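You operate a simulated robot arm through the tools that you are given. There is no shell and no other tool.

The job below is to be done with a simulated robot arm. You get a single attempt, and the scene is never put back.

## Task
Fill the basin to the blue band, wash the dirty blue pad in it, then drain it.
Fine: put the pad back and leave the red lever on CLOSED.

The check looks at the end state, three seconds after you hand in, the way a careful person would. Anything else that was tipped, shoved, dropped, spilled or broken makes it a failure.

## Robot
A 7-joint arm with a two-finger parallel gripper, fixed in place. Base frame: the origin is at the foot of the arm, x ahead of it, y to its left, z up. Readings come in mm, rad, newtons and seconds.
Its first joint turns from -2.304 to 2.304 rad. Payload 3.91 kg.
The tool frame sits at the grasp point between the pads (the TCP): z along the fingers, y along the line on which they close. The tips reach 30 mm beyond it. Largest opening 110 mm; finger width 20, thickness 10; the body of the gripper, 48 by 112 mm, starts 55 mm behind the TCP.
Orientation is told as [roll, pitch, yaw] about the base's x, y, z axes, in that order, counted from this pose: with the fingers straight down and closing along the base's y, the tool's x points along the base's -x, its y along +y and its z along -z.

## Interface
- The arm moves only by the tool servo_tool. Its argument "motion" is a list of rows, each a list of 3 entries, a list of its own where there are three numbers: the opening, from 0 (shut) to 1 (fully open), then the shift along the tool's x, y, z in mm, then the turn, a rotation vector about the tool's x, y, z in rad. In form: [[claw, [tx, ty, tz], [ax, ay, az]], ...]. A call has 1 to 20 rows; each row shifts and turns the commanded pose from where the row before left it, along the tool's axes as they then stand. Each row takes 0.2 s and may step no farther than 50 mm and 0.15 rad from the row before; otherwise, or with a gripper value out of range, the whole call is refused. A pose out of reach is approached as far as the arm can. The call stops where the force on the tool passes 60 N (or 10 N more than at its start, if that is more) or the arm is blocked; 0.2 s more then pass. The fingers move at their own pace (about 108 mm/s each) and stop on an object; they squeeze with about 38 N. The grip force told is the motor's: it shows also when the fingers shut on nothing. Time passes only in rows, and 0.2 s behind the last, so rows that do not move let the fingers close. The reply holds the time, the measured pose of the TCP, the force on the tool along the base axes, the opening and the grip force, in the units named above and with some noise, with the torque about the TCP (base axes, N m) and any sound that the robot's microphone picked up, and new pictures: "pictures" is both (left out), scene, wrist or none.
- Cameras (640 x 400 px; columns grow to the right, rows downward): "scene" is fixed at [400.5, -499.6, 1568.8]; the picture's right is [0.97, 0.22, 0.00], its down [0.08, -0.35, -0.93] and it looks along [-0.21, 0.91, -0.36] (base axes); focal length 355 px, centre (320, 200). "wrist" rides on the gripper at [72, 17, -103] in the tool frame; the picture's right is [-0.23, 0.97, 0.00], its down [-0.76, -0.18, -0.62] and it looks along [-0.61, -0.14, 0.78] (tool axes); focal length 222 px, centre (320, 200). There is no depth. A picture from a camera that has moved, and an enlarged one, comes with that camera's place and axes in the base frame and with its lens.
- close_up(camera, box): a new picture of the part [left, top, right, bottom] of that camera's present view, enlarged. It takes no simulated time.
- sign_off(): hands the job in; it is judged then, once.

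Nothing tells you positions but the pictures and the camera data. Unless the task says otherwise, let go and move clear before handing in.

The tools are called after "Call:" by a JSON object that holds its "op" and its "data". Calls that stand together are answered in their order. servo_tool: Moves the arm, as the interface text tells. Its arguments: {"type":"object","properties":{"motion":{"type":"array"},"pictures":{"type":"string","enum":["both","scene","wrist","none"]}},"required":["motion"]} The other tools are called the same way: close_up (camera, box) takes an enlarged picture of a part of a camera's view; sign_off () hands the job in.

At the start:

```text
time: 0.0
tool_pos: [485.9, 374.8, 1382.7]
orientation: [0.001, 0.0, 0.002]
contact_force: [-0.5, 0.8, -0.3]
ft_torque: [0.02, 0.0, -0.01]
width: 109.8
gripper_force: 0.0
```

scene: 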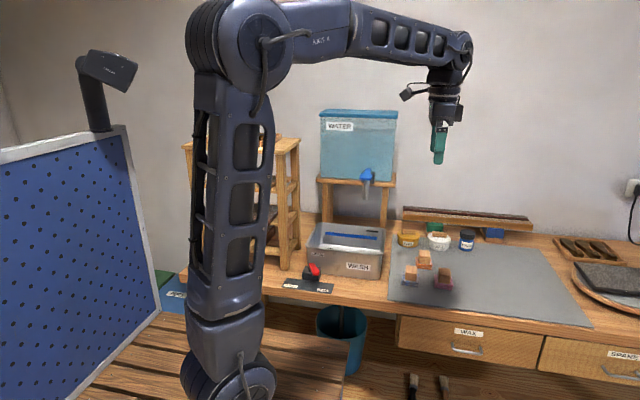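
wrist: 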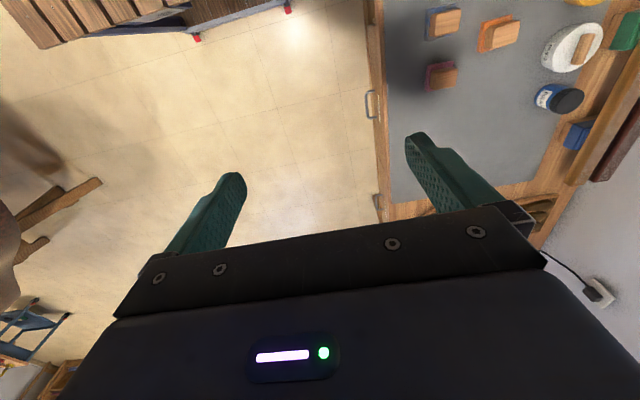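

I see a workbench with a water tank with a blue tap above a metal "WASH" basin, a red lever in front of it, and several small blocks with coloured pads on a grey mat. I'll look at these more closely before moving.

Call:
{"op": "close_up", "data": {"camera": "scene", "box": [270, 90, 430, 190]}}

Call:
{"op": "close_up", "data": {"camera": "scene", "box": [270, 200, 430, 300]}}

Call:
{"op": "close_up", "data": {"camera": "scene", "box": [380, 200, 540, 300]}}

Call:
{"op": "close_up", "data": {"camera": "wrist", "box": [380, 0, 640, 160]}}

Call:
{"op": "close_up", "data": {"camera": "scene", "box": [260, 250, 400, 340]}}

```text
4.00 times, centred on (350, 140) of scene
camera zoom: at [400.5, -499.6, 1568.8], right [0.97, 0.22, 0.0], down [0.08, -0.35, -0.93], along [-0.21, 0.91, -0.36], focal length 1421 px, centre (200, 440)
```

zoom: 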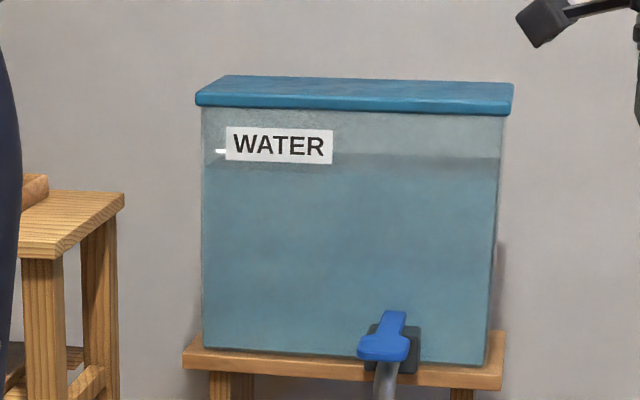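

```text
4.00 times, centred on (350, 250) of scene
camera zoom: at [400.5, -499.6, 1568.8], right [0.97, 0.22, 0.0], down [0.08, -0.35, -0.93], along [-0.21, 0.91, -0.36], focal length 1421 px, centre (200, 0)
```

zoom: 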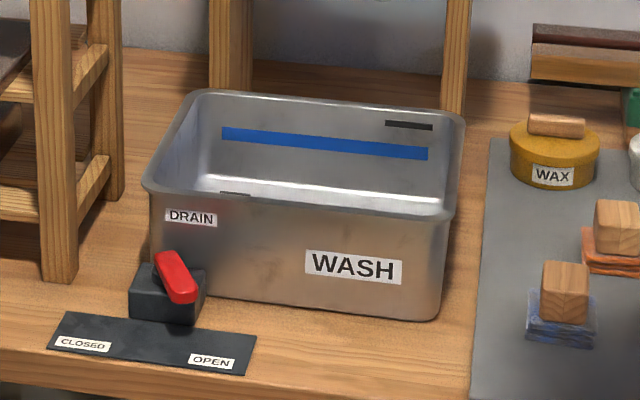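

```text
4.00 times, centred on (460, 250) of scene
camera zoom: at [400.5, -499.6, 1568.8], right [0.97, 0.22, 0.0], down [0.08, -0.35, -0.93], along [-0.21, 0.91, -0.36], focal length 1421 px, centre (-240, 0)
```

zoom: 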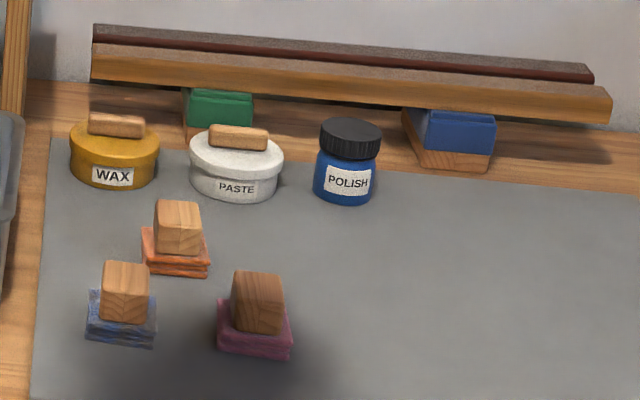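

```text
2.46 times, centred on (510, 80) of wrist
camera zoom: at [413.1, 392.1, 1486.1], right [0.23, 0.97, 0.0], down [0.76, -0.18, 0.62], along [0.61, -0.14, -0.78], focal length 547 px, centre (-148, 495)
```

zoom: 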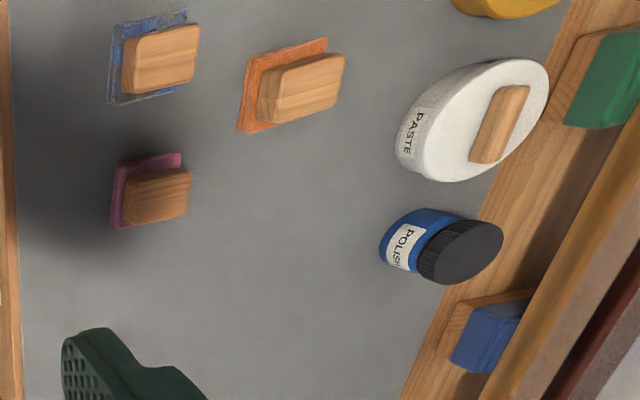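

```text
4.44 times, centred on (330, 295) of scene
camera zoom: at [400.5, -499.6, 1568.8], right [0.97, 0.22, 0.0], down [0.08, -0.35, -0.93], along [-0.21, 0.91, -0.36], focal length 1579 px, centre (276, -222)
```

zoom: 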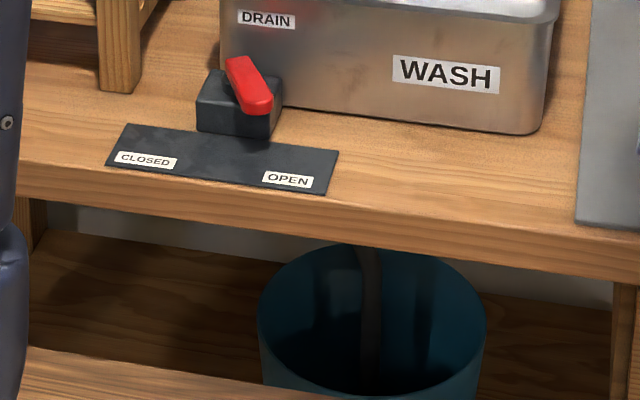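

The lever appears to point at OPEN now, so it must be turned to CLOSED before filling. By triangulation, the bench top is at z≈812, the blue pad's handle is near (471, 651, 884), and the basin spans about x 80–365, y 650–860, with its rim at z≈923. Next I move the wrist camera to face the tap and basin.

Call:
{"op": "servo_tool", "data": {"motion": [[1, [30.8, 26.4, 11.8], [0, 0, 0]], [1, [30.8, 26.4, 11.8], [0, 0, 0]], [1, [30.8, 26.4, 11.8], [0, 0, 0]], [1, [30.8, 26.4, 11.8], [0, 0, 0]], [1, [30.8, 26.4, 11.8], [0, 0, 0]], [1, [30.8, 26.4, 11.8], [0, 0, 0]], [1, [30.8, 26.4, 11.8], [0, 0, 0]], [1, [0, 0, 0], [0, 0, -0.1428]], [1, [0, 0, 0], [0, 0, -0.1428]], [1, [0, 0, 0], [0, 0, -0.1428]], [1, [0, 0, 0], [0, 0, -0.1428]], [1, [0, 0, 0], [0, 0, -0.1428]], [1, [0, 0, 0], [0, 0, -0.1428]], [1, [0, 0, 0], [0, 0, -0.1428]], [1, [0, 0, 0], [0, 0, -0.1428]], [1, [0, 0, 0], [0, 0, -0.1428]], [1, [0, 0, 0], [0, 0, -0.1428]], [1, [0, 0, 0], [0, 0, -0.1428]]], "pictures": "both"}}

```text
time: 3.8
tool_pos: [270.5, 560.2, 1300.2]
orientation: [-0.001, 0.001, 1.573]
contact_force: [-0.3, -1.2, -0.3]
ft_torque: [0.0, -0.01, 0.02]
width: 109.9
gripper_force: 0.0
camera wrist: at [252.7, 487.4, 1403.5], right [-0.97, 0.23, 0.0], down [0.18, 0.76, 0.62], along [0.14, 0.61, -0.78], focal length 222 px, centre (320, 200)
```

scene: 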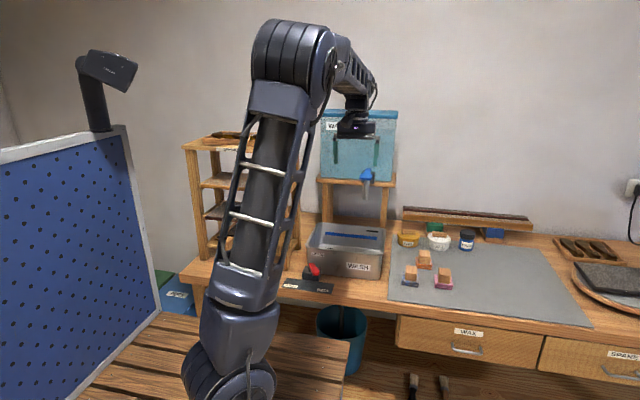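
wrist: 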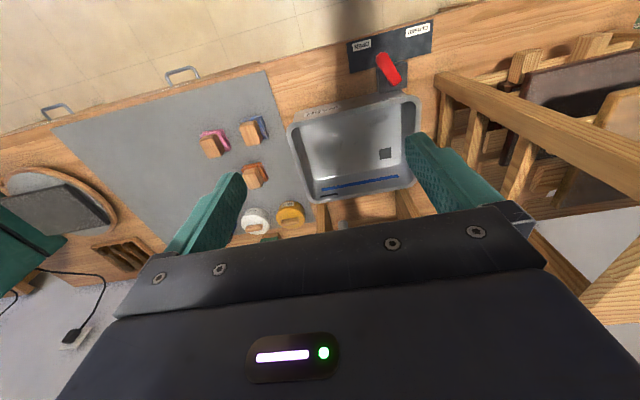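

The wrist view now shows the basin, its drain hole and the red lever, while the tap is hidden behind the gripper. I'll enlarge the lever, basin and pads.

Call:
{"op": "close_up", "data": {"camera": "wrist", "box": [330, 10, 450, 100]}}

Call:
{"op": "close_up", "data": {"camera": "wrist", "box": [270, 70, 450, 230]}}

Call:
{"op": "close_up", "data": {"camera": "wrist", "box": [180, 90, 340, 250]}}

Call:
{"op": "close_up", "data": {"camera": "scene", "box": [280, 100, 420, 200]}}

```text
4.44 times, centred on (390, 55) of wrist
camera zoom: at [252.7, 487.4, 1403.5], right [-0.97, 0.23, 0.0], down [0.18, 0.76, 0.62], along [0.14, 0.61, -0.78], focal length 987 px, centre (9, 844)
```

zoom: 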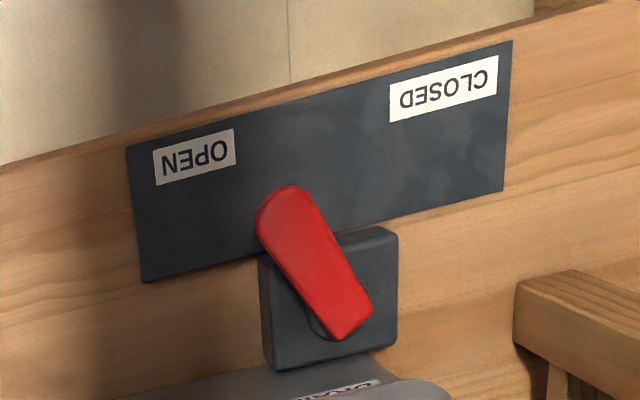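

```text
2.50 times, centred on (360, 150) of wrist
camera zoom: at [252.7, 487.4, 1403.5], right [-0.97, 0.23, 0.0], down [0.18, 0.76, 0.62], along [0.14, 0.61, -0.78], focal length 555 px, centre (220, 325)
```

zoom: 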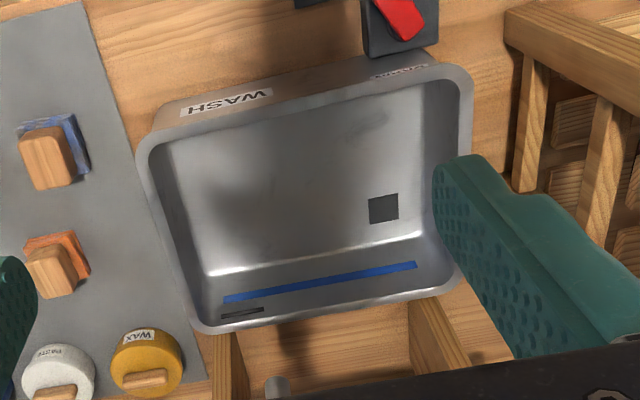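

```text
2.50 times, centred on (260, 170) of wrist
camera zoom: at [252.7, 487.4, 1403.5], right [-0.97, 0.23, 0.0], down [0.18, 0.76, 0.62], along [0.14, 0.61, -0.78], focal length 555 px, centre (470, 275)
```

zoom: 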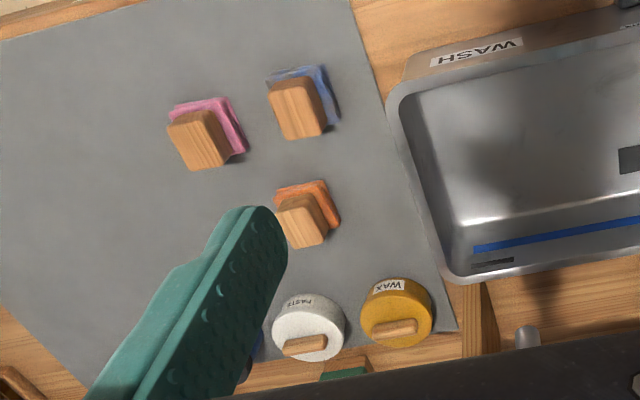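

```text
4.00 times, centred on (350, 150) of scene
camera zoom: at [400.5, -499.6, 1568.8], right [0.97, 0.22, 0.0], down [0.08, -0.35, -0.93], along [-0.21, 0.91, -0.36], focal length 1421 px, centre (200, 400)
```

zoom: 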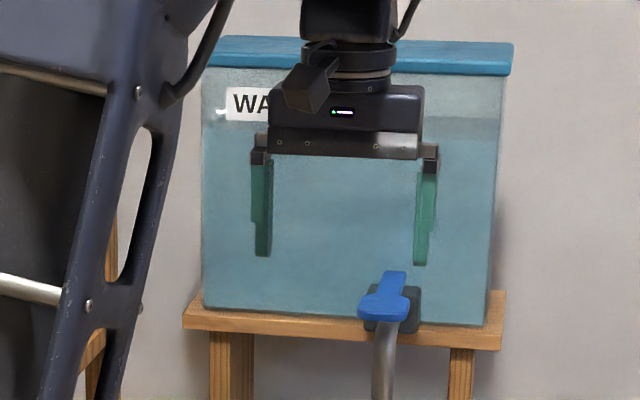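

The lever's top runs from about (108, 635) to (140, 570) at z≈860, pointing toward OPEN. Before touching anything I want a good look at the tap, so I tilt the tool forward to point the wrist camera at it.

Call:
{"op": "servo_tool", "data": {"motion": [[1, [-20, -10, 25], [0, 0, 0]], [1, [-20, -10, 25], [0, 0, 0]], [1, [0, 0, 0], [0, -0.14, 0]], [1, [0, 0, 0], [0, -0.14, 0]], [1, [0, 0, 0], [0, -0.14, 0]], [1, [0, 0, 0], [0, -0.14, 0]], [1, [0, 0, 0], [0, -0.14, 0]]], "pictures": "both"}}

```text
time: 5.4
tool_pos: [291.5, 600.0, 1249.9]
orientation: [-0.003, -0.701, 1.57]
contact_force: [-0.1, -1.1, -0.7]
ft_torque: [-0.01, 0.03, 0.0]
width: 110.1
gripper_force: 0.0
camera wrist: at [273.3, 478.3, 1282.4], right [-0.97, 0.17, 0.15], down [0.18, 0.18, 0.97], along [0.14, 0.97, -0.21], focal length 222 px, centre (320, 200)
```

scene: 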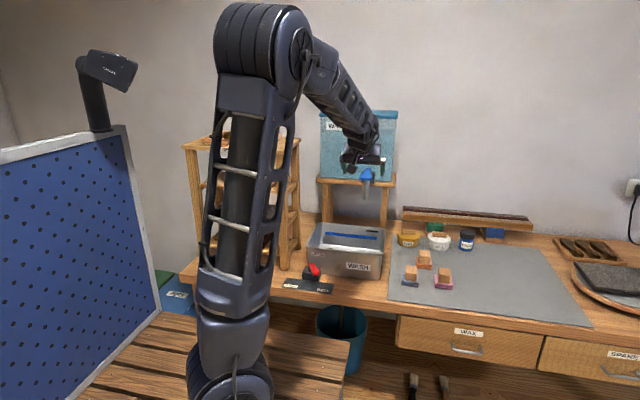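
wrist: 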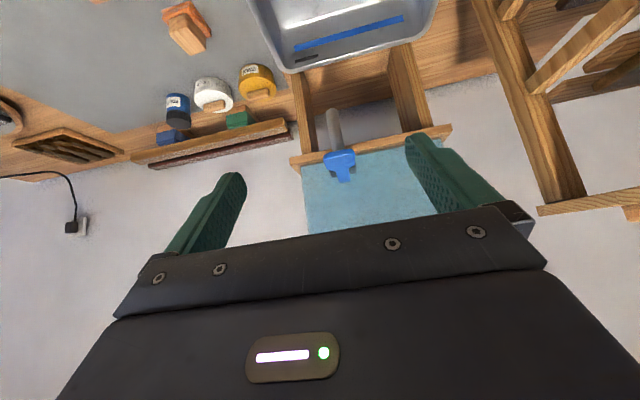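

Call:
{"op": "close_up", "data": {"camera": "wrist", "box": [280, 90, 400, 200]}}

Call:
{"op": "close_up", "data": {"camera": "scene", "box": [340, 155, 400, 205]}}

Call:
{"op": "close_up", "data": {"camera": "wrist", "box": [240, 0, 440, 90]}}

```text
3.64 times, centred on (340, 145) of wrist
camera zoom: at [273.3, 478.3, 1282.4], right [-0.97, 0.17, 0.15], down [0.18, 0.18, 0.97], along [0.14, 0.97, -0.21], focal length 808 px, centre (247, 400)
```

zoom: 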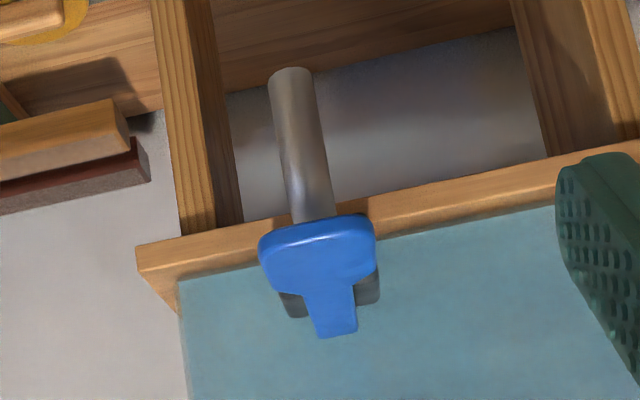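

```text
8.00 times, centred on (370, 180) of scene
camera zoom: at [400.5, -499.6, 1568.8], right [0.97, 0.22, 0.0], down [0.08, -0.35, -0.93], along [-0.21, 0.91, -0.36], focal length 2842 px, centre (-80, 360)
```

zoom: 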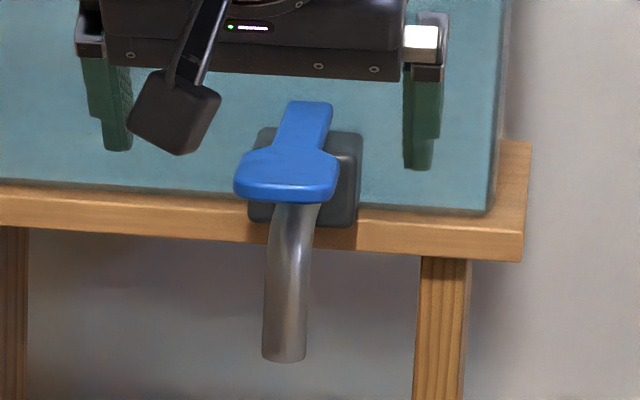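

```text
3.20 times, centred on (340, 45) of wrist
camera zoom: at [273.3, 478.3, 1282.4], right [-0.97, 0.17, 0.15], down [0.18, 0.18, 0.97], along [0.14, 0.97, -0.21], focal length 711 px, centre (256, 696)
```

zoom: 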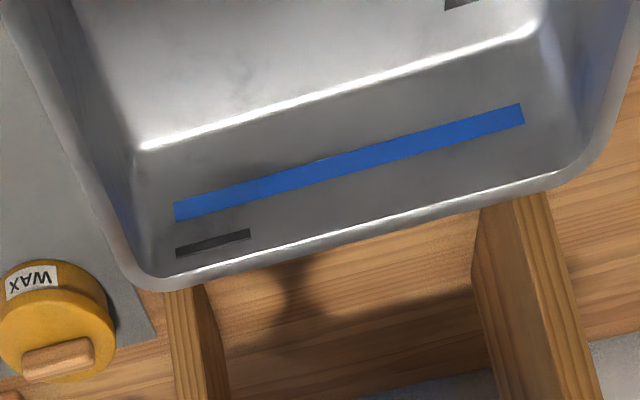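

The tap is a blue paddle reaching forward from the tank, at about (280, 778, 1160), with the spout over the basin at (280, 816). Now I go upright and above the lever to close the drain first.

Call:
{"op": "servo_tool", "data": {"motion": [[0, [0, 0, 0], [0, 0.14, 0]], [0, [0, 0, 0], [0, 0.14, 0]], [0, [0, 0, 0], [0, 0.14, 0]], [0, [0, 0, 0], [0, 0.14, 0]], [0, [0, 0, 0], [0, 0.14, 0]], [0, [4.2, 17.7, 41.7], [0, 0, 0]], [0, [4.2, 17.7, 41.7], [0, 0, 0]], [0, [4.2, 17.7, 41.7], [0, 0, 0]], [0, [4.2, 17.7, 41.7], [0, 0, 0]], [0, [4.2, 17.7, 41.7], [0, 0, 0]], [0, [4.2, 17.7, 41.7], [0, 0, 0]]], "pictures": "both"}}

```text
time: 7.8
tool_pos: [187.2, 572.7, 1001.4]
orientation: [0.0, -0.001, 1.57]
contact_force: [0.2, -0.2, -0.5]
ft_torque: [0.0, -0.02, -0.02]
width: 0.0
gripper_force: 37.3
camera wrist: at [168.7, 500.2, 1104.8], right [-0.97, 0.23, 0.0], down [0.18, 0.76, 0.62], along [0.14, 0.61, -0.78], focal length 222 px, centre (320, 200)
```

scene: 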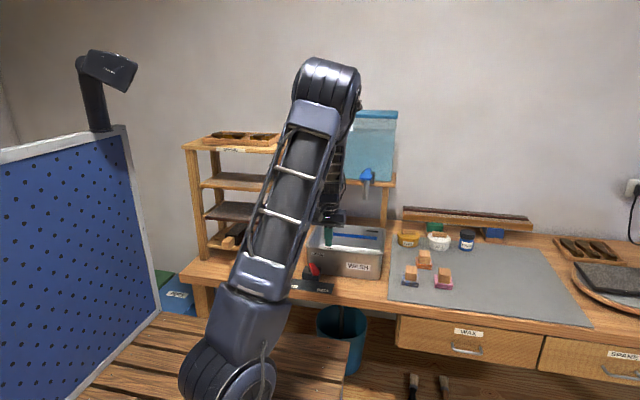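
wrist: 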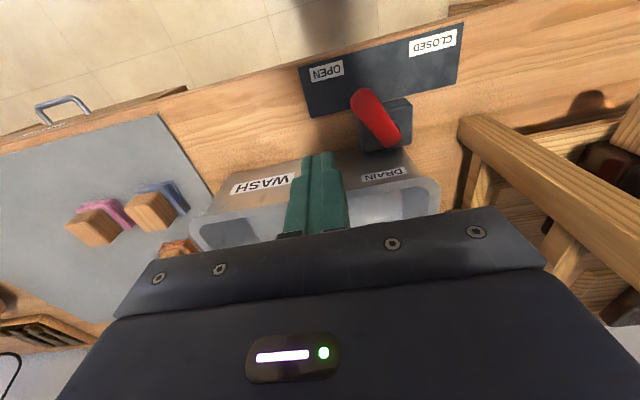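

The closer view confirms that the lever tip is at about (137, 570, 860). I lower the closed fingers to the lever's right side, in front of its box, and push it gently toward CLOSED.

Call:
{"op": "servo_tool", "data": {"motion": [[0, [0, 0, 45.5], [0, 0, 0]], [0, [0, 0, 45.5], [0, 0, 0]], [0, [0, 0, 45.5], [0, 0, 0]], [0, [0, 10, 0], [0, 0, 0]], [0, [0, 10, 0], [0, 0, 0]], [0, [0, 10, 0], [0, 0, 0]], [0, [0, 8, 0], [0, 0, 0]], [0, [0, 8, 0], [0, 0, 0]], [0, [0, 8, 0], [0, 0, 0]]], "pictures": "both"}}

```text
time: 9.8
tool_pos: [131.6, 575.6, 863.9]
orientation: [0.002, 0.0, 1.571]
contact_force: [0.6, -0.1, -0.1]
ft_torque: [0.01, -0.05, 0.0]
width: 0.0
gripper_force: 38.0
camera wrist: at [113.4, 502.7, 967.3], right [-0.97, 0.23, 0.0], down [0.18, 0.76, 0.62], along [0.14, 0.61, -0.78], focal length 222 px, centre (320, 200)
```

scene: 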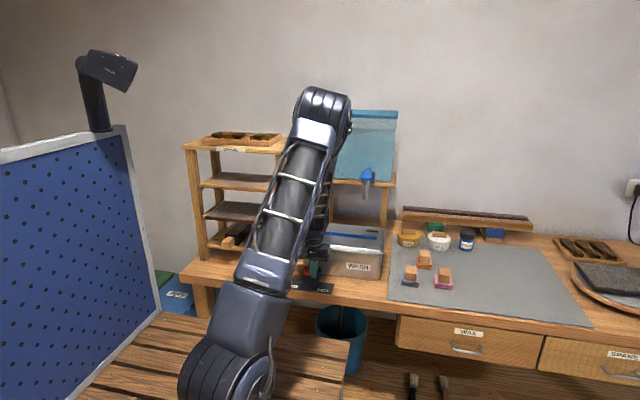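
wrist: 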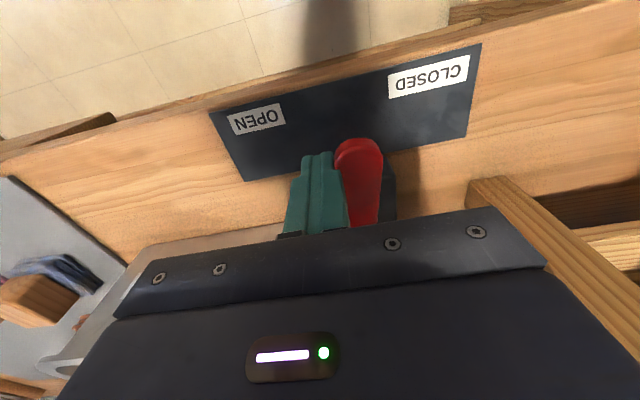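

The lever is turning freely and now points about straight out. I keep pushing toward CLOSED in small steps.

Call:
{"op": "servo_tool", "data": {"motion": [[0, [0, 6, 0], [0, 0, 0]], [0, [0, 6, 0], [0, 0, 0]], [0, [0, 6, 0], [0, 0, 0]], [0, [0, 5, 0], [0, 0, 0]], [0, [0, 0, 0], [0, 0, 0]]], "pictures": "wrist"}}

```text
time: 11.1
tool_pos: [114.5, 574.8, 863.0]
orientation: [-0.005, 0.002, 1.564]
contact_force: [14.3, -4.3, 2.8]
ft_torque: [-0.01, -0.06, -0.1]
width: 0.1
gripper_force: 37.5
stopped in row 5: the force on the tool passed its limit at 63 N (the readings are from after the stop); the commanded pose is now the measured one
camera wrist: at [95.3, 502.8, 966.7], right [-0.97, 0.23, -0.01], down [0.18, 0.76, 0.62], along [0.15, 0.61, -0.78], focal length 222 px, centre (320, 200)
```

wrist: 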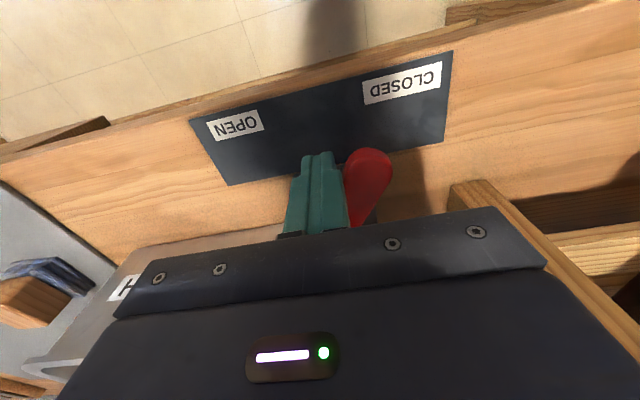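

The push hit a firm stop at about the mirror image of the OPEN angle, so the lever should be fully on CLOSED. I back off, rise and check it.

Call:
{"op": "servo_tool", "data": {"motion": [[0, [0, -10, 0], [0, 0, 0]], [0, [0, -25, 0], [0, 0, 0]], [0, [0, -10, -45], [0, 0, 0]], [0, [0, -10, -45], [0, 0, 0]], [0, [0, -10, -45], [0, 0, 0]]], "pictures": "both"}}

Call:
{"op": "close_up", "data": {"camera": "wrist", "box": [290, 20, 470, 160]}}

```text
time: 12.3
tool_pos: [175.7, 574.1, 997.7]
orientation: [-0.005, 0.001, 1.565]
contact_force: [0.0, 0.4, -1.6]
ft_torque: [-0.02, 0.03, 0.0]
width: 0.0
gripper_force: 37.5
camera wrist: at [158.0, 502.2, 1100.6], right [-0.97, 0.23, 0.0], down [0.18, 0.76, 0.62], along [0.15, 0.61, -0.78], focal length 222 px, centre (320, 200)
```

scene: 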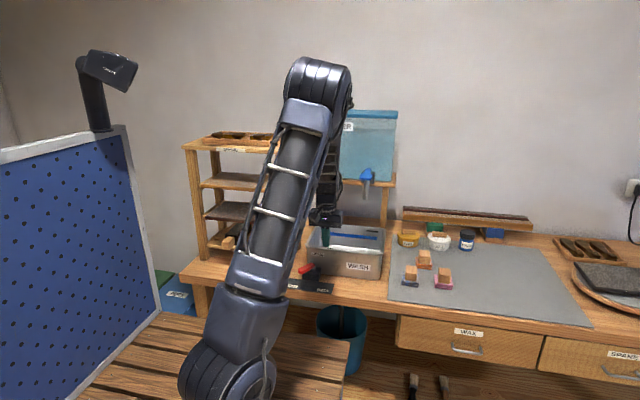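
wrist: 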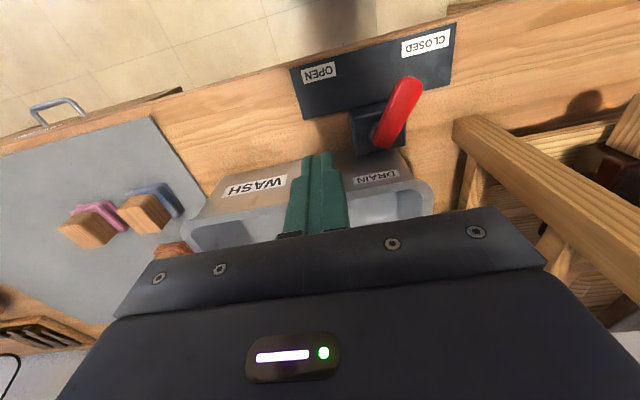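

```text
2.86 times, centred on (380, 90) of wrist
camera zoom: at [158.0, 502.2, 1100.6], right [-0.97, 0.23, 0.0], down [0.18, 0.76, 0.62], along [0.15, 0.61, -0.78], focal length 635 px, centre (149, 514)
```

zoom: 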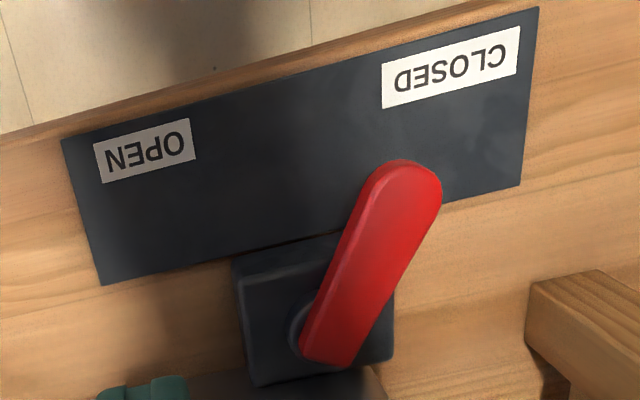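

The lever now points to CLOSED. Next I rise and move over the tap paddle with closed fingers, stopping well above it to check alignment.

Call:
{"op": "servo_tool", "data": {"motion": [[0, [0, 0, -50], [0, 0, 0]], [0, [0, 0, -50], [0, 0, 0]], [0, [0, 0, -50], [0, 0, 0]], [0, [0, 0, -50], [0, 0, 0]], [0, [0, 0, -50], [0, 0, 0]], [0, [0, 0, -50], [0, 0, 0]], [0, [-37.7, -17.4, 0], [0, 0, 0]], [0, [-37.7, -17.4, 0], [0, 0, 0]], [0, [-37.7, -17.4, 0], [0, 0, 0]], [0, [-37.7, -17.4, 0], [0, 0, 0]], [0, [-37.7, -17.4, 0], [0, 0, 0]], [0, [-37.7, -17.4, 0], [0, 0, 0]]], "pictures": "both"}}

Call:
{"op": "close_up", "data": {"camera": "scene", "box": [310, 100, 430, 200]}}

Call:
{"op": "close_up", "data": {"camera": "wrist", "box": [220, 80, 420, 250]}}

```text
time: 14.9
tool_pos: [281.1, 800.6, 1301.2]
orientation: [-0.005, -0.002, 1.564]
contact_force: [0.1, -1.2, 2.0]
ft_torque: [0.04, -0.03, 0.0]
width: 0.1
gripper_force: 37.7
camera wrist: at [262.6, 728.6, 1406.0], right [-0.97, 0.23, 0.0], down [0.18, 0.76, 0.63], along [0.15, 0.61, -0.78], focal length 222 px, centre (320, 200)
```

scene: 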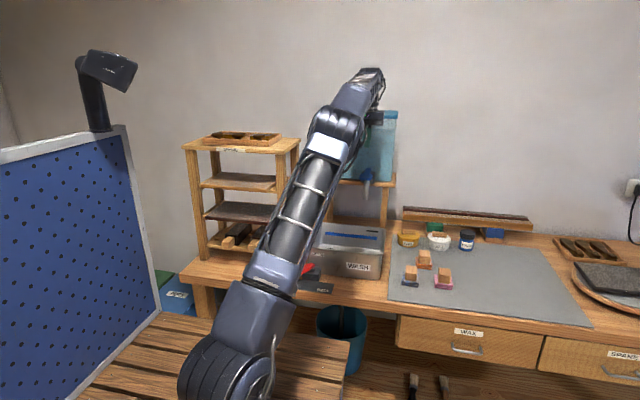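
wrist: 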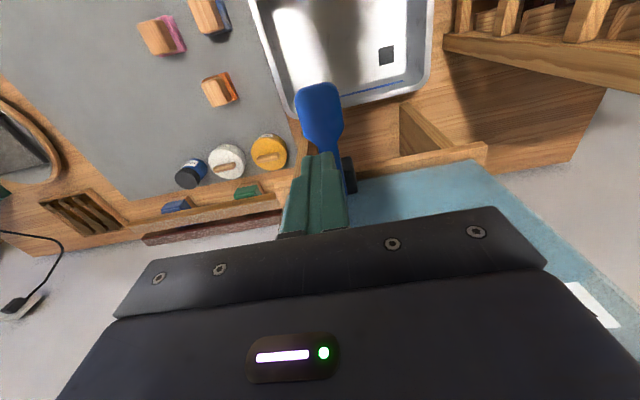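

```text
4.00 times, centred on (370, 150) of scene
camera zoom: at [400.5, -499.6, 1568.8], right [0.97, 0.22, 0.0], down [0.08, -0.35, -0.93], along [-0.21, 0.91, -0.36], focal length 1421 px, centre (120, 400)
```

zoom: 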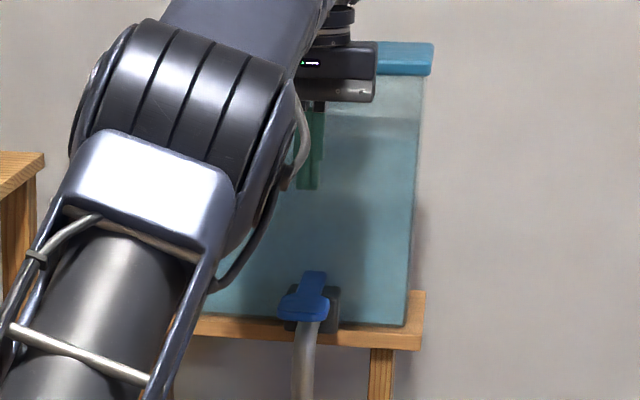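

```text
2.35 times, centred on (320, 165) of wrist
camera zoom: at [262.6, 728.6, 1406.0], right [-0.97, 0.23, 0.0], down [0.18, 0.76, 0.63], along [0.15, 0.61, -0.78], focal length 523 px, centre (320, 282)
```

zoom: 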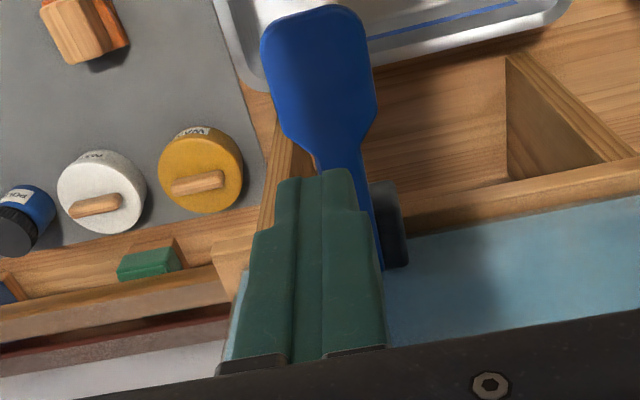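

From above, the paddle's front edge is at y≈777 and centred on x≈280, so my fingertips are right above its wide part. I'll descend close to it and then press gently in small steps, listening for water.

Call:
{"op": "servo_tool", "data": {"motion": [[0, [0, 0, 45], [0, 0, 0]], [0, [0, 0, 45], [0, 0, 0]], [0, [0, 0, 5], [0, 0, 0]], [0, [0, 0, 4], [0, 0, 0]], [0, [0, 0, 4], [0, 0, 0]], [0, [0, 0, 4], [0, 0, 0]]], "pictures": "both"}}

```text
time: 16.3
tool_pos: [280.3, 799.0, 1192.3]
orientation: [-0.004, 0.0, 1.565]
contact_force: [-0.1, 1.0, 0.8]
ft_torque: [0.03, 0.02, -0.02]
width: 0.0
gripper_force: 37.8
camera wrist: at [262.1, 727.8, 1296.0], right [-0.97, 0.23, 0.0], down [0.18, 0.76, 0.62], along [0.15, 0.61, -0.78], focal length 222 px, centre (320, 200)
```

scene: 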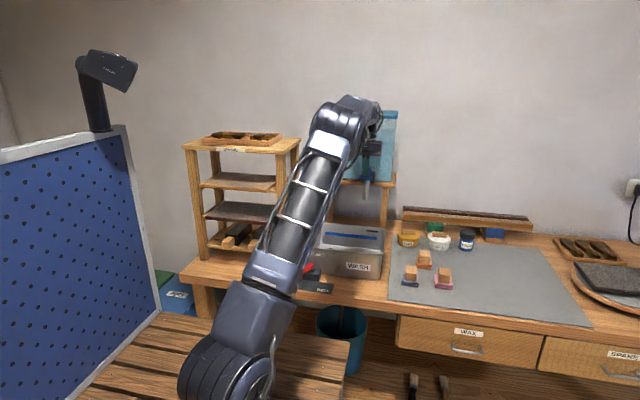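
wrist: 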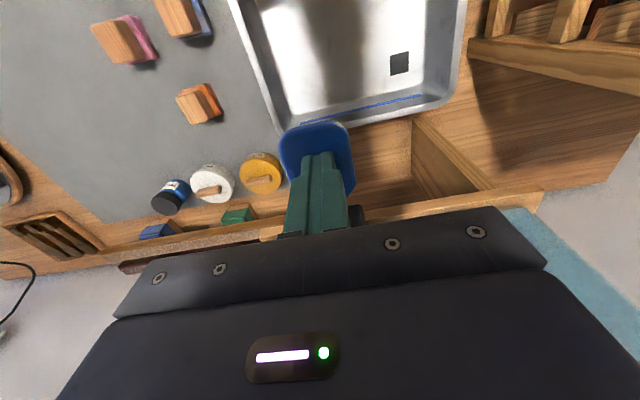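

No contact yet at tip z≈1162; the basin stays visible in both views. I press further in small steps.

Call:
{"op": "servo_tool", "data": {"motion": [[0, [0, 0, 3], [0, 0, 0]], [0, [0, 0, 3], [0, 0, 0]], [0, [0, 0, 3], [0, 0, 0]]], "pictures": "wrist"}}

```text
time: 17.1
tool_pos: [281.7, 799.9, 1182.9]
orientation: [-0.003, -0.001, 1.567]
contact_force: [1.0, -1.7, 2.2]
ft_torque: [-0.01, 0.02, -0.01]
width: 0.1
gripper_force: 37.7
camera wrist: at [263.1, 728.1, 1286.7], right [-0.97, 0.23, 0.0], down [0.18, 0.76, 0.62], along [0.15, 0.61, -0.78], focal length 222 px, centre (320, 200)
```

wrist: 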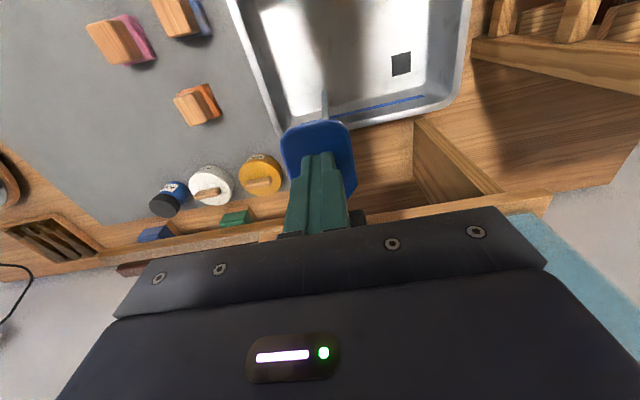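

Call:
{"op": "close_up", "data": {"camera": "wrist", "box": [220, 0, 480, 160]}}

Call:
{"op": "close_up", "data": {"camera": "scene", "box": [300, 150, 420, 250]}}

```text
2.46 times, centred on (350, 80) of wrist
camera zoom: at [263.1, 728.1, 1286.7], right [-0.97, 0.23, 0.0], down [0.18, 0.76, 0.62], along [0.15, 0.61, -0.78], focal length 547 px, centre (246, 495)
```

zoom: 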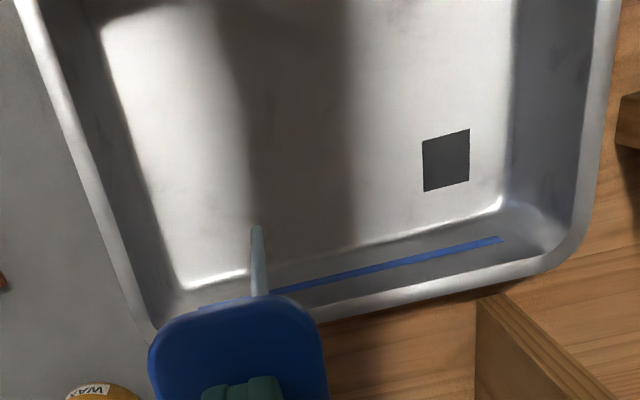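

```text
4.00 times, centred on (360, 200) of scene
camera zoom: at [400.5, -499.6, 1568.8], right [0.97, 0.22, 0.0], down [0.08, -0.35, -0.93], along [-0.21, 0.91, -0.36], focal length 1421 px, centre (160, 200)
```

zoom: 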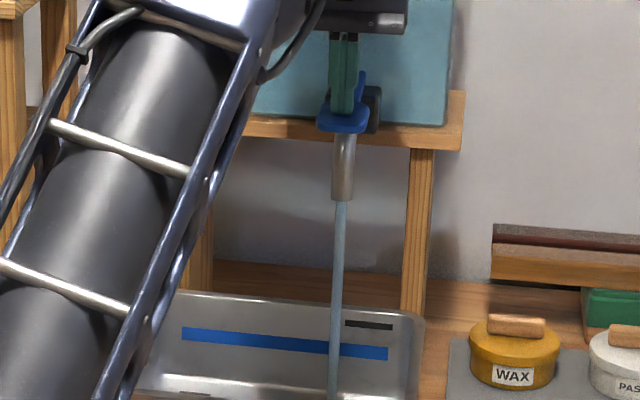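

Water is flowing from the spout into the basin with the paddle pressed. I hold the position and watch the level rise.

Call:
{"op": "servo_tool", "data": {"motion": [[0, [0, 0, 0], [0, 0, 0]], [0, [0, 0, 0], [0, 0, 0]], [0, [0, 0, 0], [0, 0, 0]], [0, [0, 0, 0], [0, 0, 0]], [0, [0, 0, 0], [0, 0, 0]], [0, [0, 0, 0], [0, 0, 0]], [0, [0, 0, 0], [0, 0, 0]], [0, [0, 0, 0], [0, 0, 0]]], "pictures": "both"}}

Call:
{"op": "close_up", "data": {"camera": "scene", "box": [300, 200, 400, 280]}}

Call:
{"op": "close_up", "data": {"camera": "wrist", "box": [220, 0, 480, 160]}}

```text
time: 18.9
tool_pos: [281.0, 801.2, 1184.0]
orientation: [-0.004, 0.0, 1.566]
contact_force: [0.3, 0.1, 2.4]
ft_torque: [0.01, 0.0, 0.04]
width: 0.2
gripper_force: 37.7
camera wrist: at [263.1, 728.1, 1286.7], right [-0.97, 0.23, 0.0], down [0.18, 0.76, 0.62], along [0.15, 0.61, -0.78], focal length 222 px, centre (320, 200)
```

scene: 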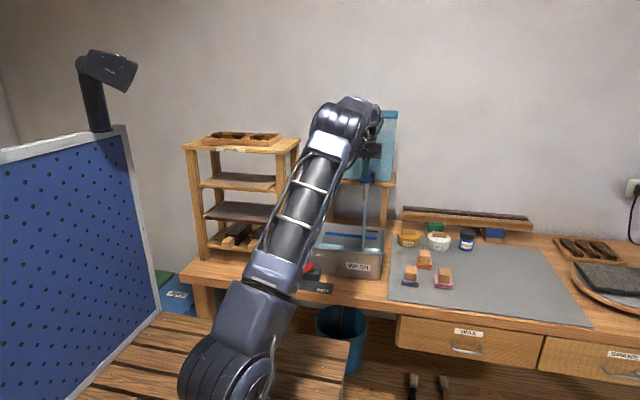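
wrist: 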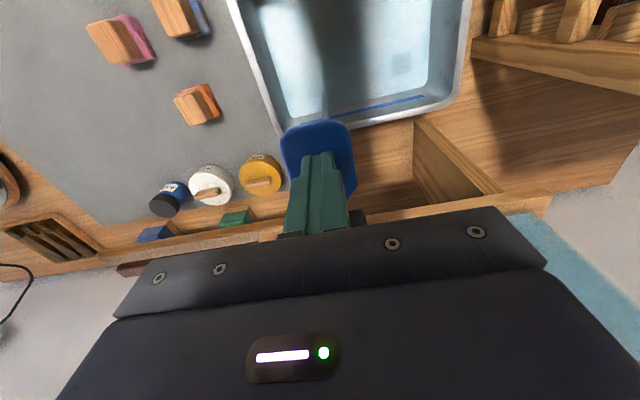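

```text
5.00 times, centred on (350, 240) of scene
camera zoom: at [400.5, -499.6, 1568.8], right [0.97, 0.22, 0.0], down [0.08, -0.35, -0.93], along [-0.21, 0.91, -0.36], focal length 1776 px, centre (170, 0)
```

zoom: 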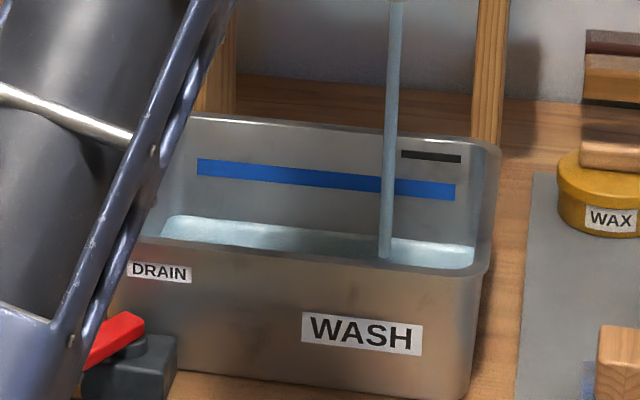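

```text
2.46 times, centred on (350, 80) of wrist
camera zoom: at [263.1, 728.1, 1286.7], right [-0.97, 0.23, 0.0], down [0.18, 0.76, 0.62], along [0.15, 0.61, -0.78], focal length 547 px, centre (246, 495)
```

zoom: 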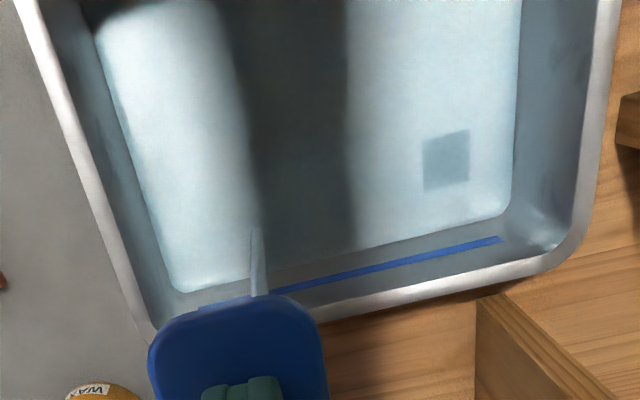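

The level is rising steadily; the waterline at the back wall is still well below the band. I keep holding.

Call:
{"op": "servo_tool", "data": {"motion": [[0, [0, 0, 0], [0, 0, 0]], [0, [0, 0, 0], [0, 0, 0]], [0, [0, 0, 0], [0, 0, 0]], [0, [0, 0, 0], [0, 0, 0]], [0, [0, 0, 0], [0, 0, 0]], [0, [0, 0, 0], [0, 0, 0]], [0, [0, 0, 0], [0, 0, 0]], [0, [0, 0, 0], [0, 0, 0]], [0, [0, 0, 0], [0, 0, 0]]], "pictures": "none"}}

Call:
{"op": "close_up", "data": {"camera": "scene", "box": [300, 200, 400, 280]}}

```text
time: 20.9
tool_pos: [281.5, 800.9, 1182.7]
orientation: [-0.005, 0.001, 1.566]
contact_force: [0.3, 0.8, 1.7]
ft_torque: [0.02, -0.03, 0.04]
width: 0.0
gripper_force: 37.8
```

```text
5.00 times, centred on (350, 240) of scene
camera zoom: at [400.5, -499.6, 1568.8], right [0.97, 0.22, 0.0], down [0.08, -0.35, -0.93], along [-0.21, 0.91, -0.36], focal length 1776 px, centre (170, 0)
```

zoom: 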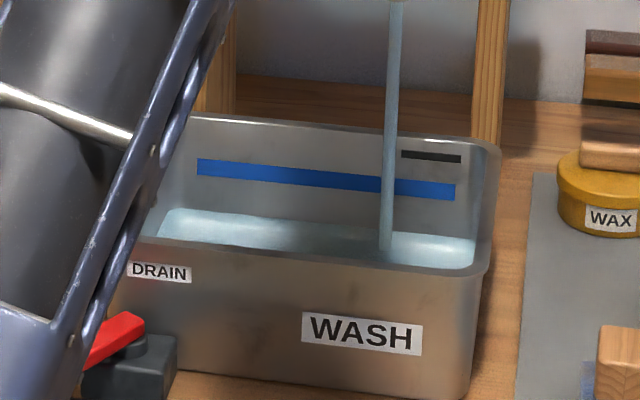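

Call:
{"op": "servo_tool", "data": {"motion": [[0, [0, 0, 0], [0, 0, 0]], [0, [0, 0, 0], [0, 0, 0]], [0, [0, 0, 0], [0, 0, 0]], [0, [0, 0, 0], [0, 0, 0]], [0, [0, 0, 0], [0, 0, 0]], [0, [0, 0, 0], [0, 0, 0]], [0, [0, 0, 0], [0, 0, 0]], [0, [0, 0, 0], [0, 0, 0]], [0, [0, 0, 0], [0, 0, 0]], [0, [0, 0, 0], [0, 0, 0]], [0, [0, 0, 0], [0, 0, 0]], [0, [0, 0, 0], [0, 0, 0]], [0, [0, 0, 0], [0, 0, 0]], [0, [0, 0, 0], [0, 0, 0]], [0, [0, 0, 0], [0, 0, 0]]], "pictures": "none"}}

Call:
{"op": "close_up", "data": {"camera": "scene", "box": [300, 200, 400, 280]}}

Call:
{"op": "close_up", "data": {"camera": "wrist", "box": [220, 0, 480, 160]}}

```text
time: 24.1
tool_pos: [281.2, 799.4, 1183.1]
orientation: [-0.004, -0.002, 1.566]
contact_force: [0.3, -1.1, 1.6]
ft_torque: [0.03, 0.03, -0.02]
width: 0.0
gripper_force: 37.3
```

```text
5.00 times, centred on (350, 240) of scene
camera zoom: at [400.5, -499.6, 1568.8], right [0.97, 0.22, 0.0], down [0.08, -0.35, -0.93], along [-0.21, 0.91, -0.36], focal length 1776 px, centre (170, 0)
```

zoom: 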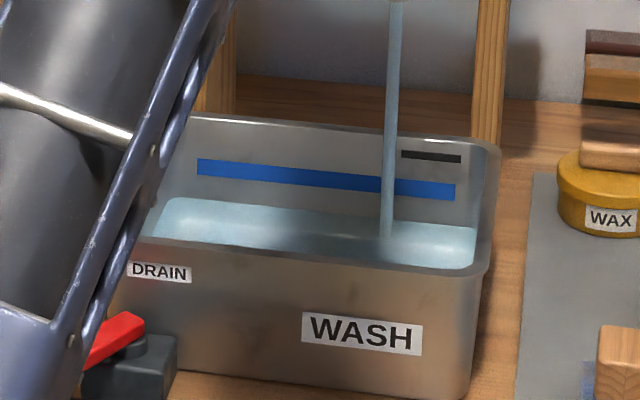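

```text
2.46 times, centred on (350, 80) of wrist
camera zoom: at [263.0, 728.1, 1286.7], right [-0.97, 0.23, 0.0], down [0.18, 0.76, 0.62], along [0.15, 0.61, -0.78], focal length 547 px, centre (246, 495)
```

zoom: 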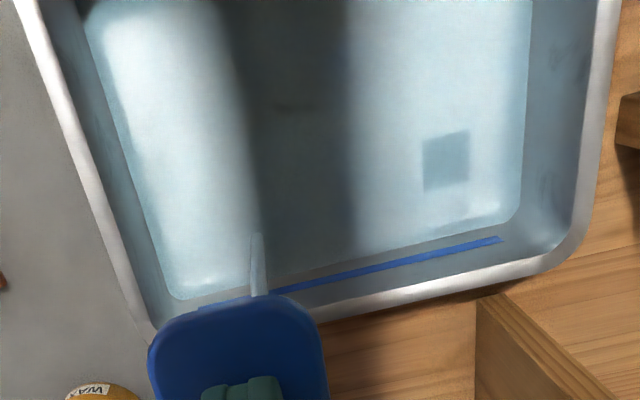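

Call:
{"op": "servo_tool", "data": {"motion": [[0, [0, 0, 0], [0, 0, 0]], [0, [0, 0, 0], [0, 0, 0]], [0, [0, 0, 0], [0, 0, 0]], [0, [0, 0, 0], [0, 0, 0]], [0, [0, 0, 0], [0, 0, 0]], [0, [0, 0, 0], [0, 0, 0]], [0, [0, 0, 0], [0, 0, 0]], [0, [0, 0, 0], [0, 0, 0]], [0, [0, 0, 0], [0, 0, 0]], [0, [0, 0, 0], [0, 0, 0]], [0, [0, 0, 0], [0, 0, 0]], [0, [0, 0, 0], [0, 0, 0]], [0, [0, 0, 0], [0, 0, 0]], [0, [0, 0, 0], [0, 0, 0]], [0, [0, 0, 0], [0, 0, 0]], [0, [0, 0, 0], [0, 0, 0]], [0, [0, 0, 0], [0, 0, 0]], [0, [0, 0, 0], [0, 0, 0]], [0, [0, 0, 0], [0, 0, 0]], [0, [0, 0, 0], [0, 0, 0]]], "pictures": "none"}}

Call:
{"op": "close_up", "data": {"camera": "scene", "box": [300, 200, 400, 280]}}

```text
time: 28.3
tool_pos: [281.9, 799.8, 1182.3]
orientation: [-0.003, -0.001, 1.565]
contact_force: [0.6, -0.4, 1.0]
ft_torque: [-0.04, 0.02, -0.02]
width: 0.1
gripper_force: 37.5
```

```text
5.00 times, centred on (350, 240) of scene
camera zoom: at [400.5, -499.6, 1568.8], right [0.97, 0.22, 0.0], down [0.08, -0.35, -0.93], along [-0.21, 0.91, -0.36], focal length 1776 px, centre (170, 0)
```

zoom: 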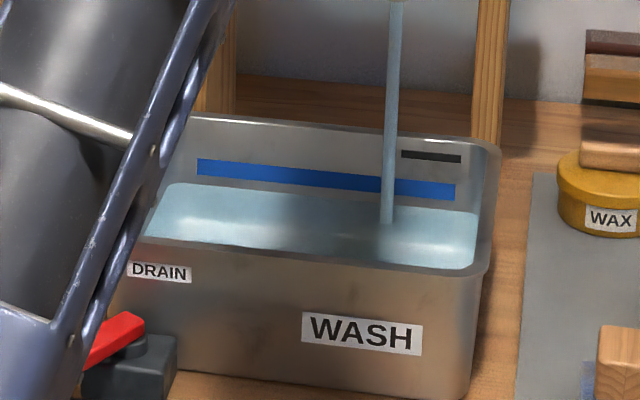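

Call:
{"op": "servo_tool", "data": {"motion": [[0, [0, 0, 0], [0, 0, 0]], [0, [0, 0, 0], [0, 0, 0]], [0, [0, 0, 0], [0, 0, 0]], [0, [0, 0, 0], [0, 0, 0]], [0, [0, 0, 0], [0, 0, 0]], [0, [0, 0, 0], [0, 0, 0]], [0, [0, 0, 0], [0, 0, 0]], [0, [0, 0, 0], [0, 0, 0]], [0, [0, 0, 0], [0, 0, 0]], [0, [0, 0, 0], [0, 0, 0]], [0, [0, 0, 0], [0, 0, 0]]], "pictures": "none"}}

Call:
{"op": "close_up", "data": {"camera": "scene", "box": [300, 200, 400, 280]}}

Call:
{"op": "close_up", "data": {"camera": "wrist", "box": [220, 0, 480, 160]}}

```text
time: 30.7
tool_pos: [282.3, 800.8, 1183.1]
orientation: [-0.003, 0.001, 1.564]
contact_force: [-0.1, -0.3, 2.1]
ft_torque: [0.0, 0.01, 0.02]
width: 0.1
gripper_force: 38.0
```

```text
5.00 times, centred on (350, 240) of scene
camera zoom: at [400.5, -499.6, 1568.8], right [0.97, 0.22, 0.0], down [0.08, -0.35, -0.93], along [-0.21, 0.91, -0.36], focal length 1776 px, centre (170, 0)
```

zoom: 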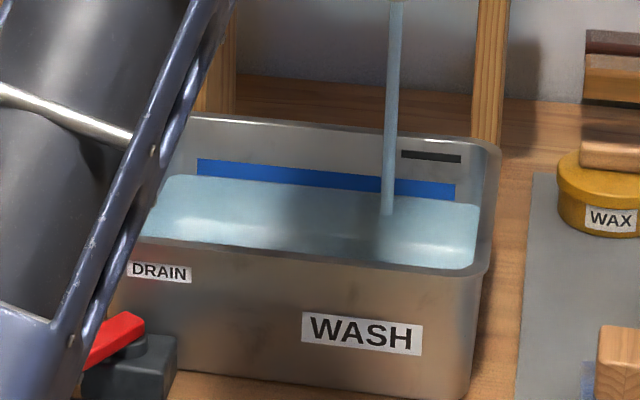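

```text
2.46 times, centred on (350, 80) of wrist
camera zoom: at [263.0, 728.1, 1286.7], right [-0.97, 0.23, 0.0], down [0.18, 0.76, 0.62], along [0.15, 0.61, -0.78], focal length 547 px, centre (246, 495)
```

zoom: 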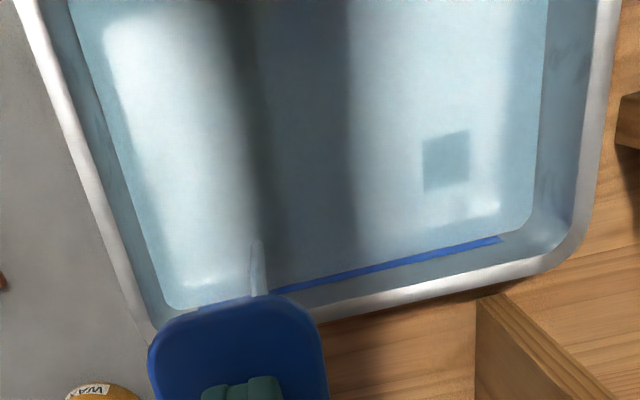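

The waterline just touches the band's lower edge. About two more seconds will put it mid-band, so I hold briefly and then lift off to release the paddle.

Call:
{"op": "servo_tool", "data": {"motion": [[0, [0, 0, 0], [0, 0, 0]], [0, [0, 0, 0], [0, 0, 0]], [0, [0, 0, 0], [0, 0, 0]], [0, [0, 0, 0], [0, 0, 0]], [0, [0, 0, 0], [0, 0, 0]], [0, [0, 0, 0], [0, 0, 0]], [0, [0, 0, 0], [0, 0, 0]], [0, [0, 0, 0], [0, 0, 0]], [0, [0, 0, 0], [0, 0, 0]], [0, [0, 0, -25], [0, 0, 0]], [0, [0, 0, -40], [0, 0, 0]]], "pictures": "both"}}

Call:
{"op": "close_up", "data": {"camera": "scene", "box": [300, 200, 400, 280]}}

Call:
{"op": "close_up", "data": {"camera": "scene", "box": [310, 130, 430, 230]}}

Call:
{"op": "close_up", "data": {"camera": "wrist", "box": [220, 0, 480, 160]}}

```text
time: 33.1
tool_pos: [282.4, 802.3, 1247.6]
orientation: [-0.001, 0.003, 1.566]
contact_force: [0.5, -0.3, -0.2]
ft_torque: [-0.03, 0.01, 0.03]
width: 0.0
gripper_force: 37.7
camera wrist: at [263.6, 730.2, 1350.2], right [-0.97, 0.23, 0.0], down [0.18, 0.76, 0.62], along [0.15, 0.61, -0.78], focal length 222 px, centre (320, 200)
```

scene: 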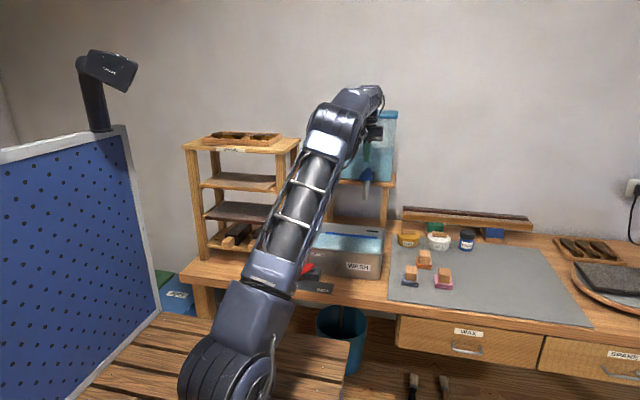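
wrist: 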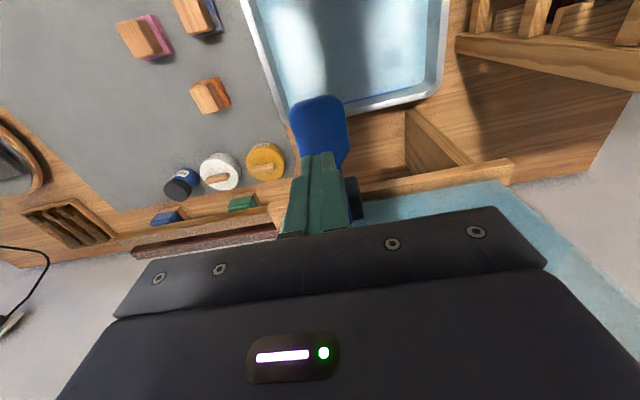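

```text
5.00 times, centred on (350, 240) of scene
camera zoom: at [400.5, -499.6, 1568.8], right [0.97, 0.22, 0.0], down [0.08, -0.35, -0.93], along [-0.21, 0.91, -0.36], focal length 1776 px, centre (170, 0)
```

zoom: 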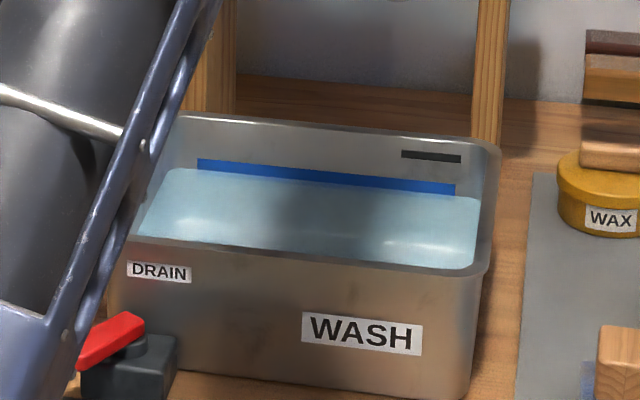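

```text
4.00 times, centred on (370, 180) of scene
camera zoom: at [400.5, -499.6, 1568.8], right [0.97, 0.22, 0.0], down [0.08, -0.35, -0.93], along [-0.21, 0.91, -0.36], focal length 1421 px, centre (120, 280)
```

zoom: 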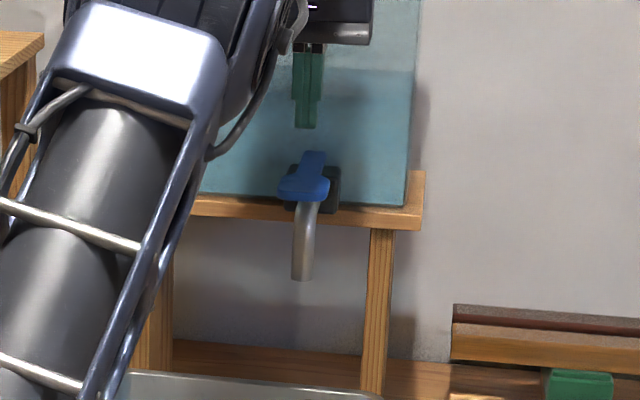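

```text
2.46 times, centred on (350, 80) of wrist
camera zoom: at [263.6, 730.2, 1350.2], right [-0.97, 0.23, 0.0], down [0.18, 0.76, 0.62], along [0.15, 0.61, -0.78], focal length 547 px, centre (246, 495)
```

zoom: 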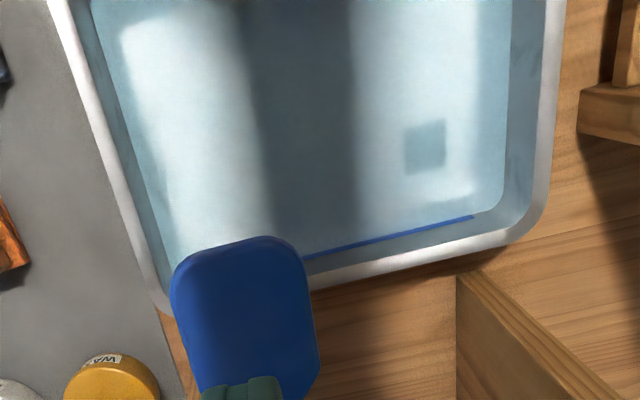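

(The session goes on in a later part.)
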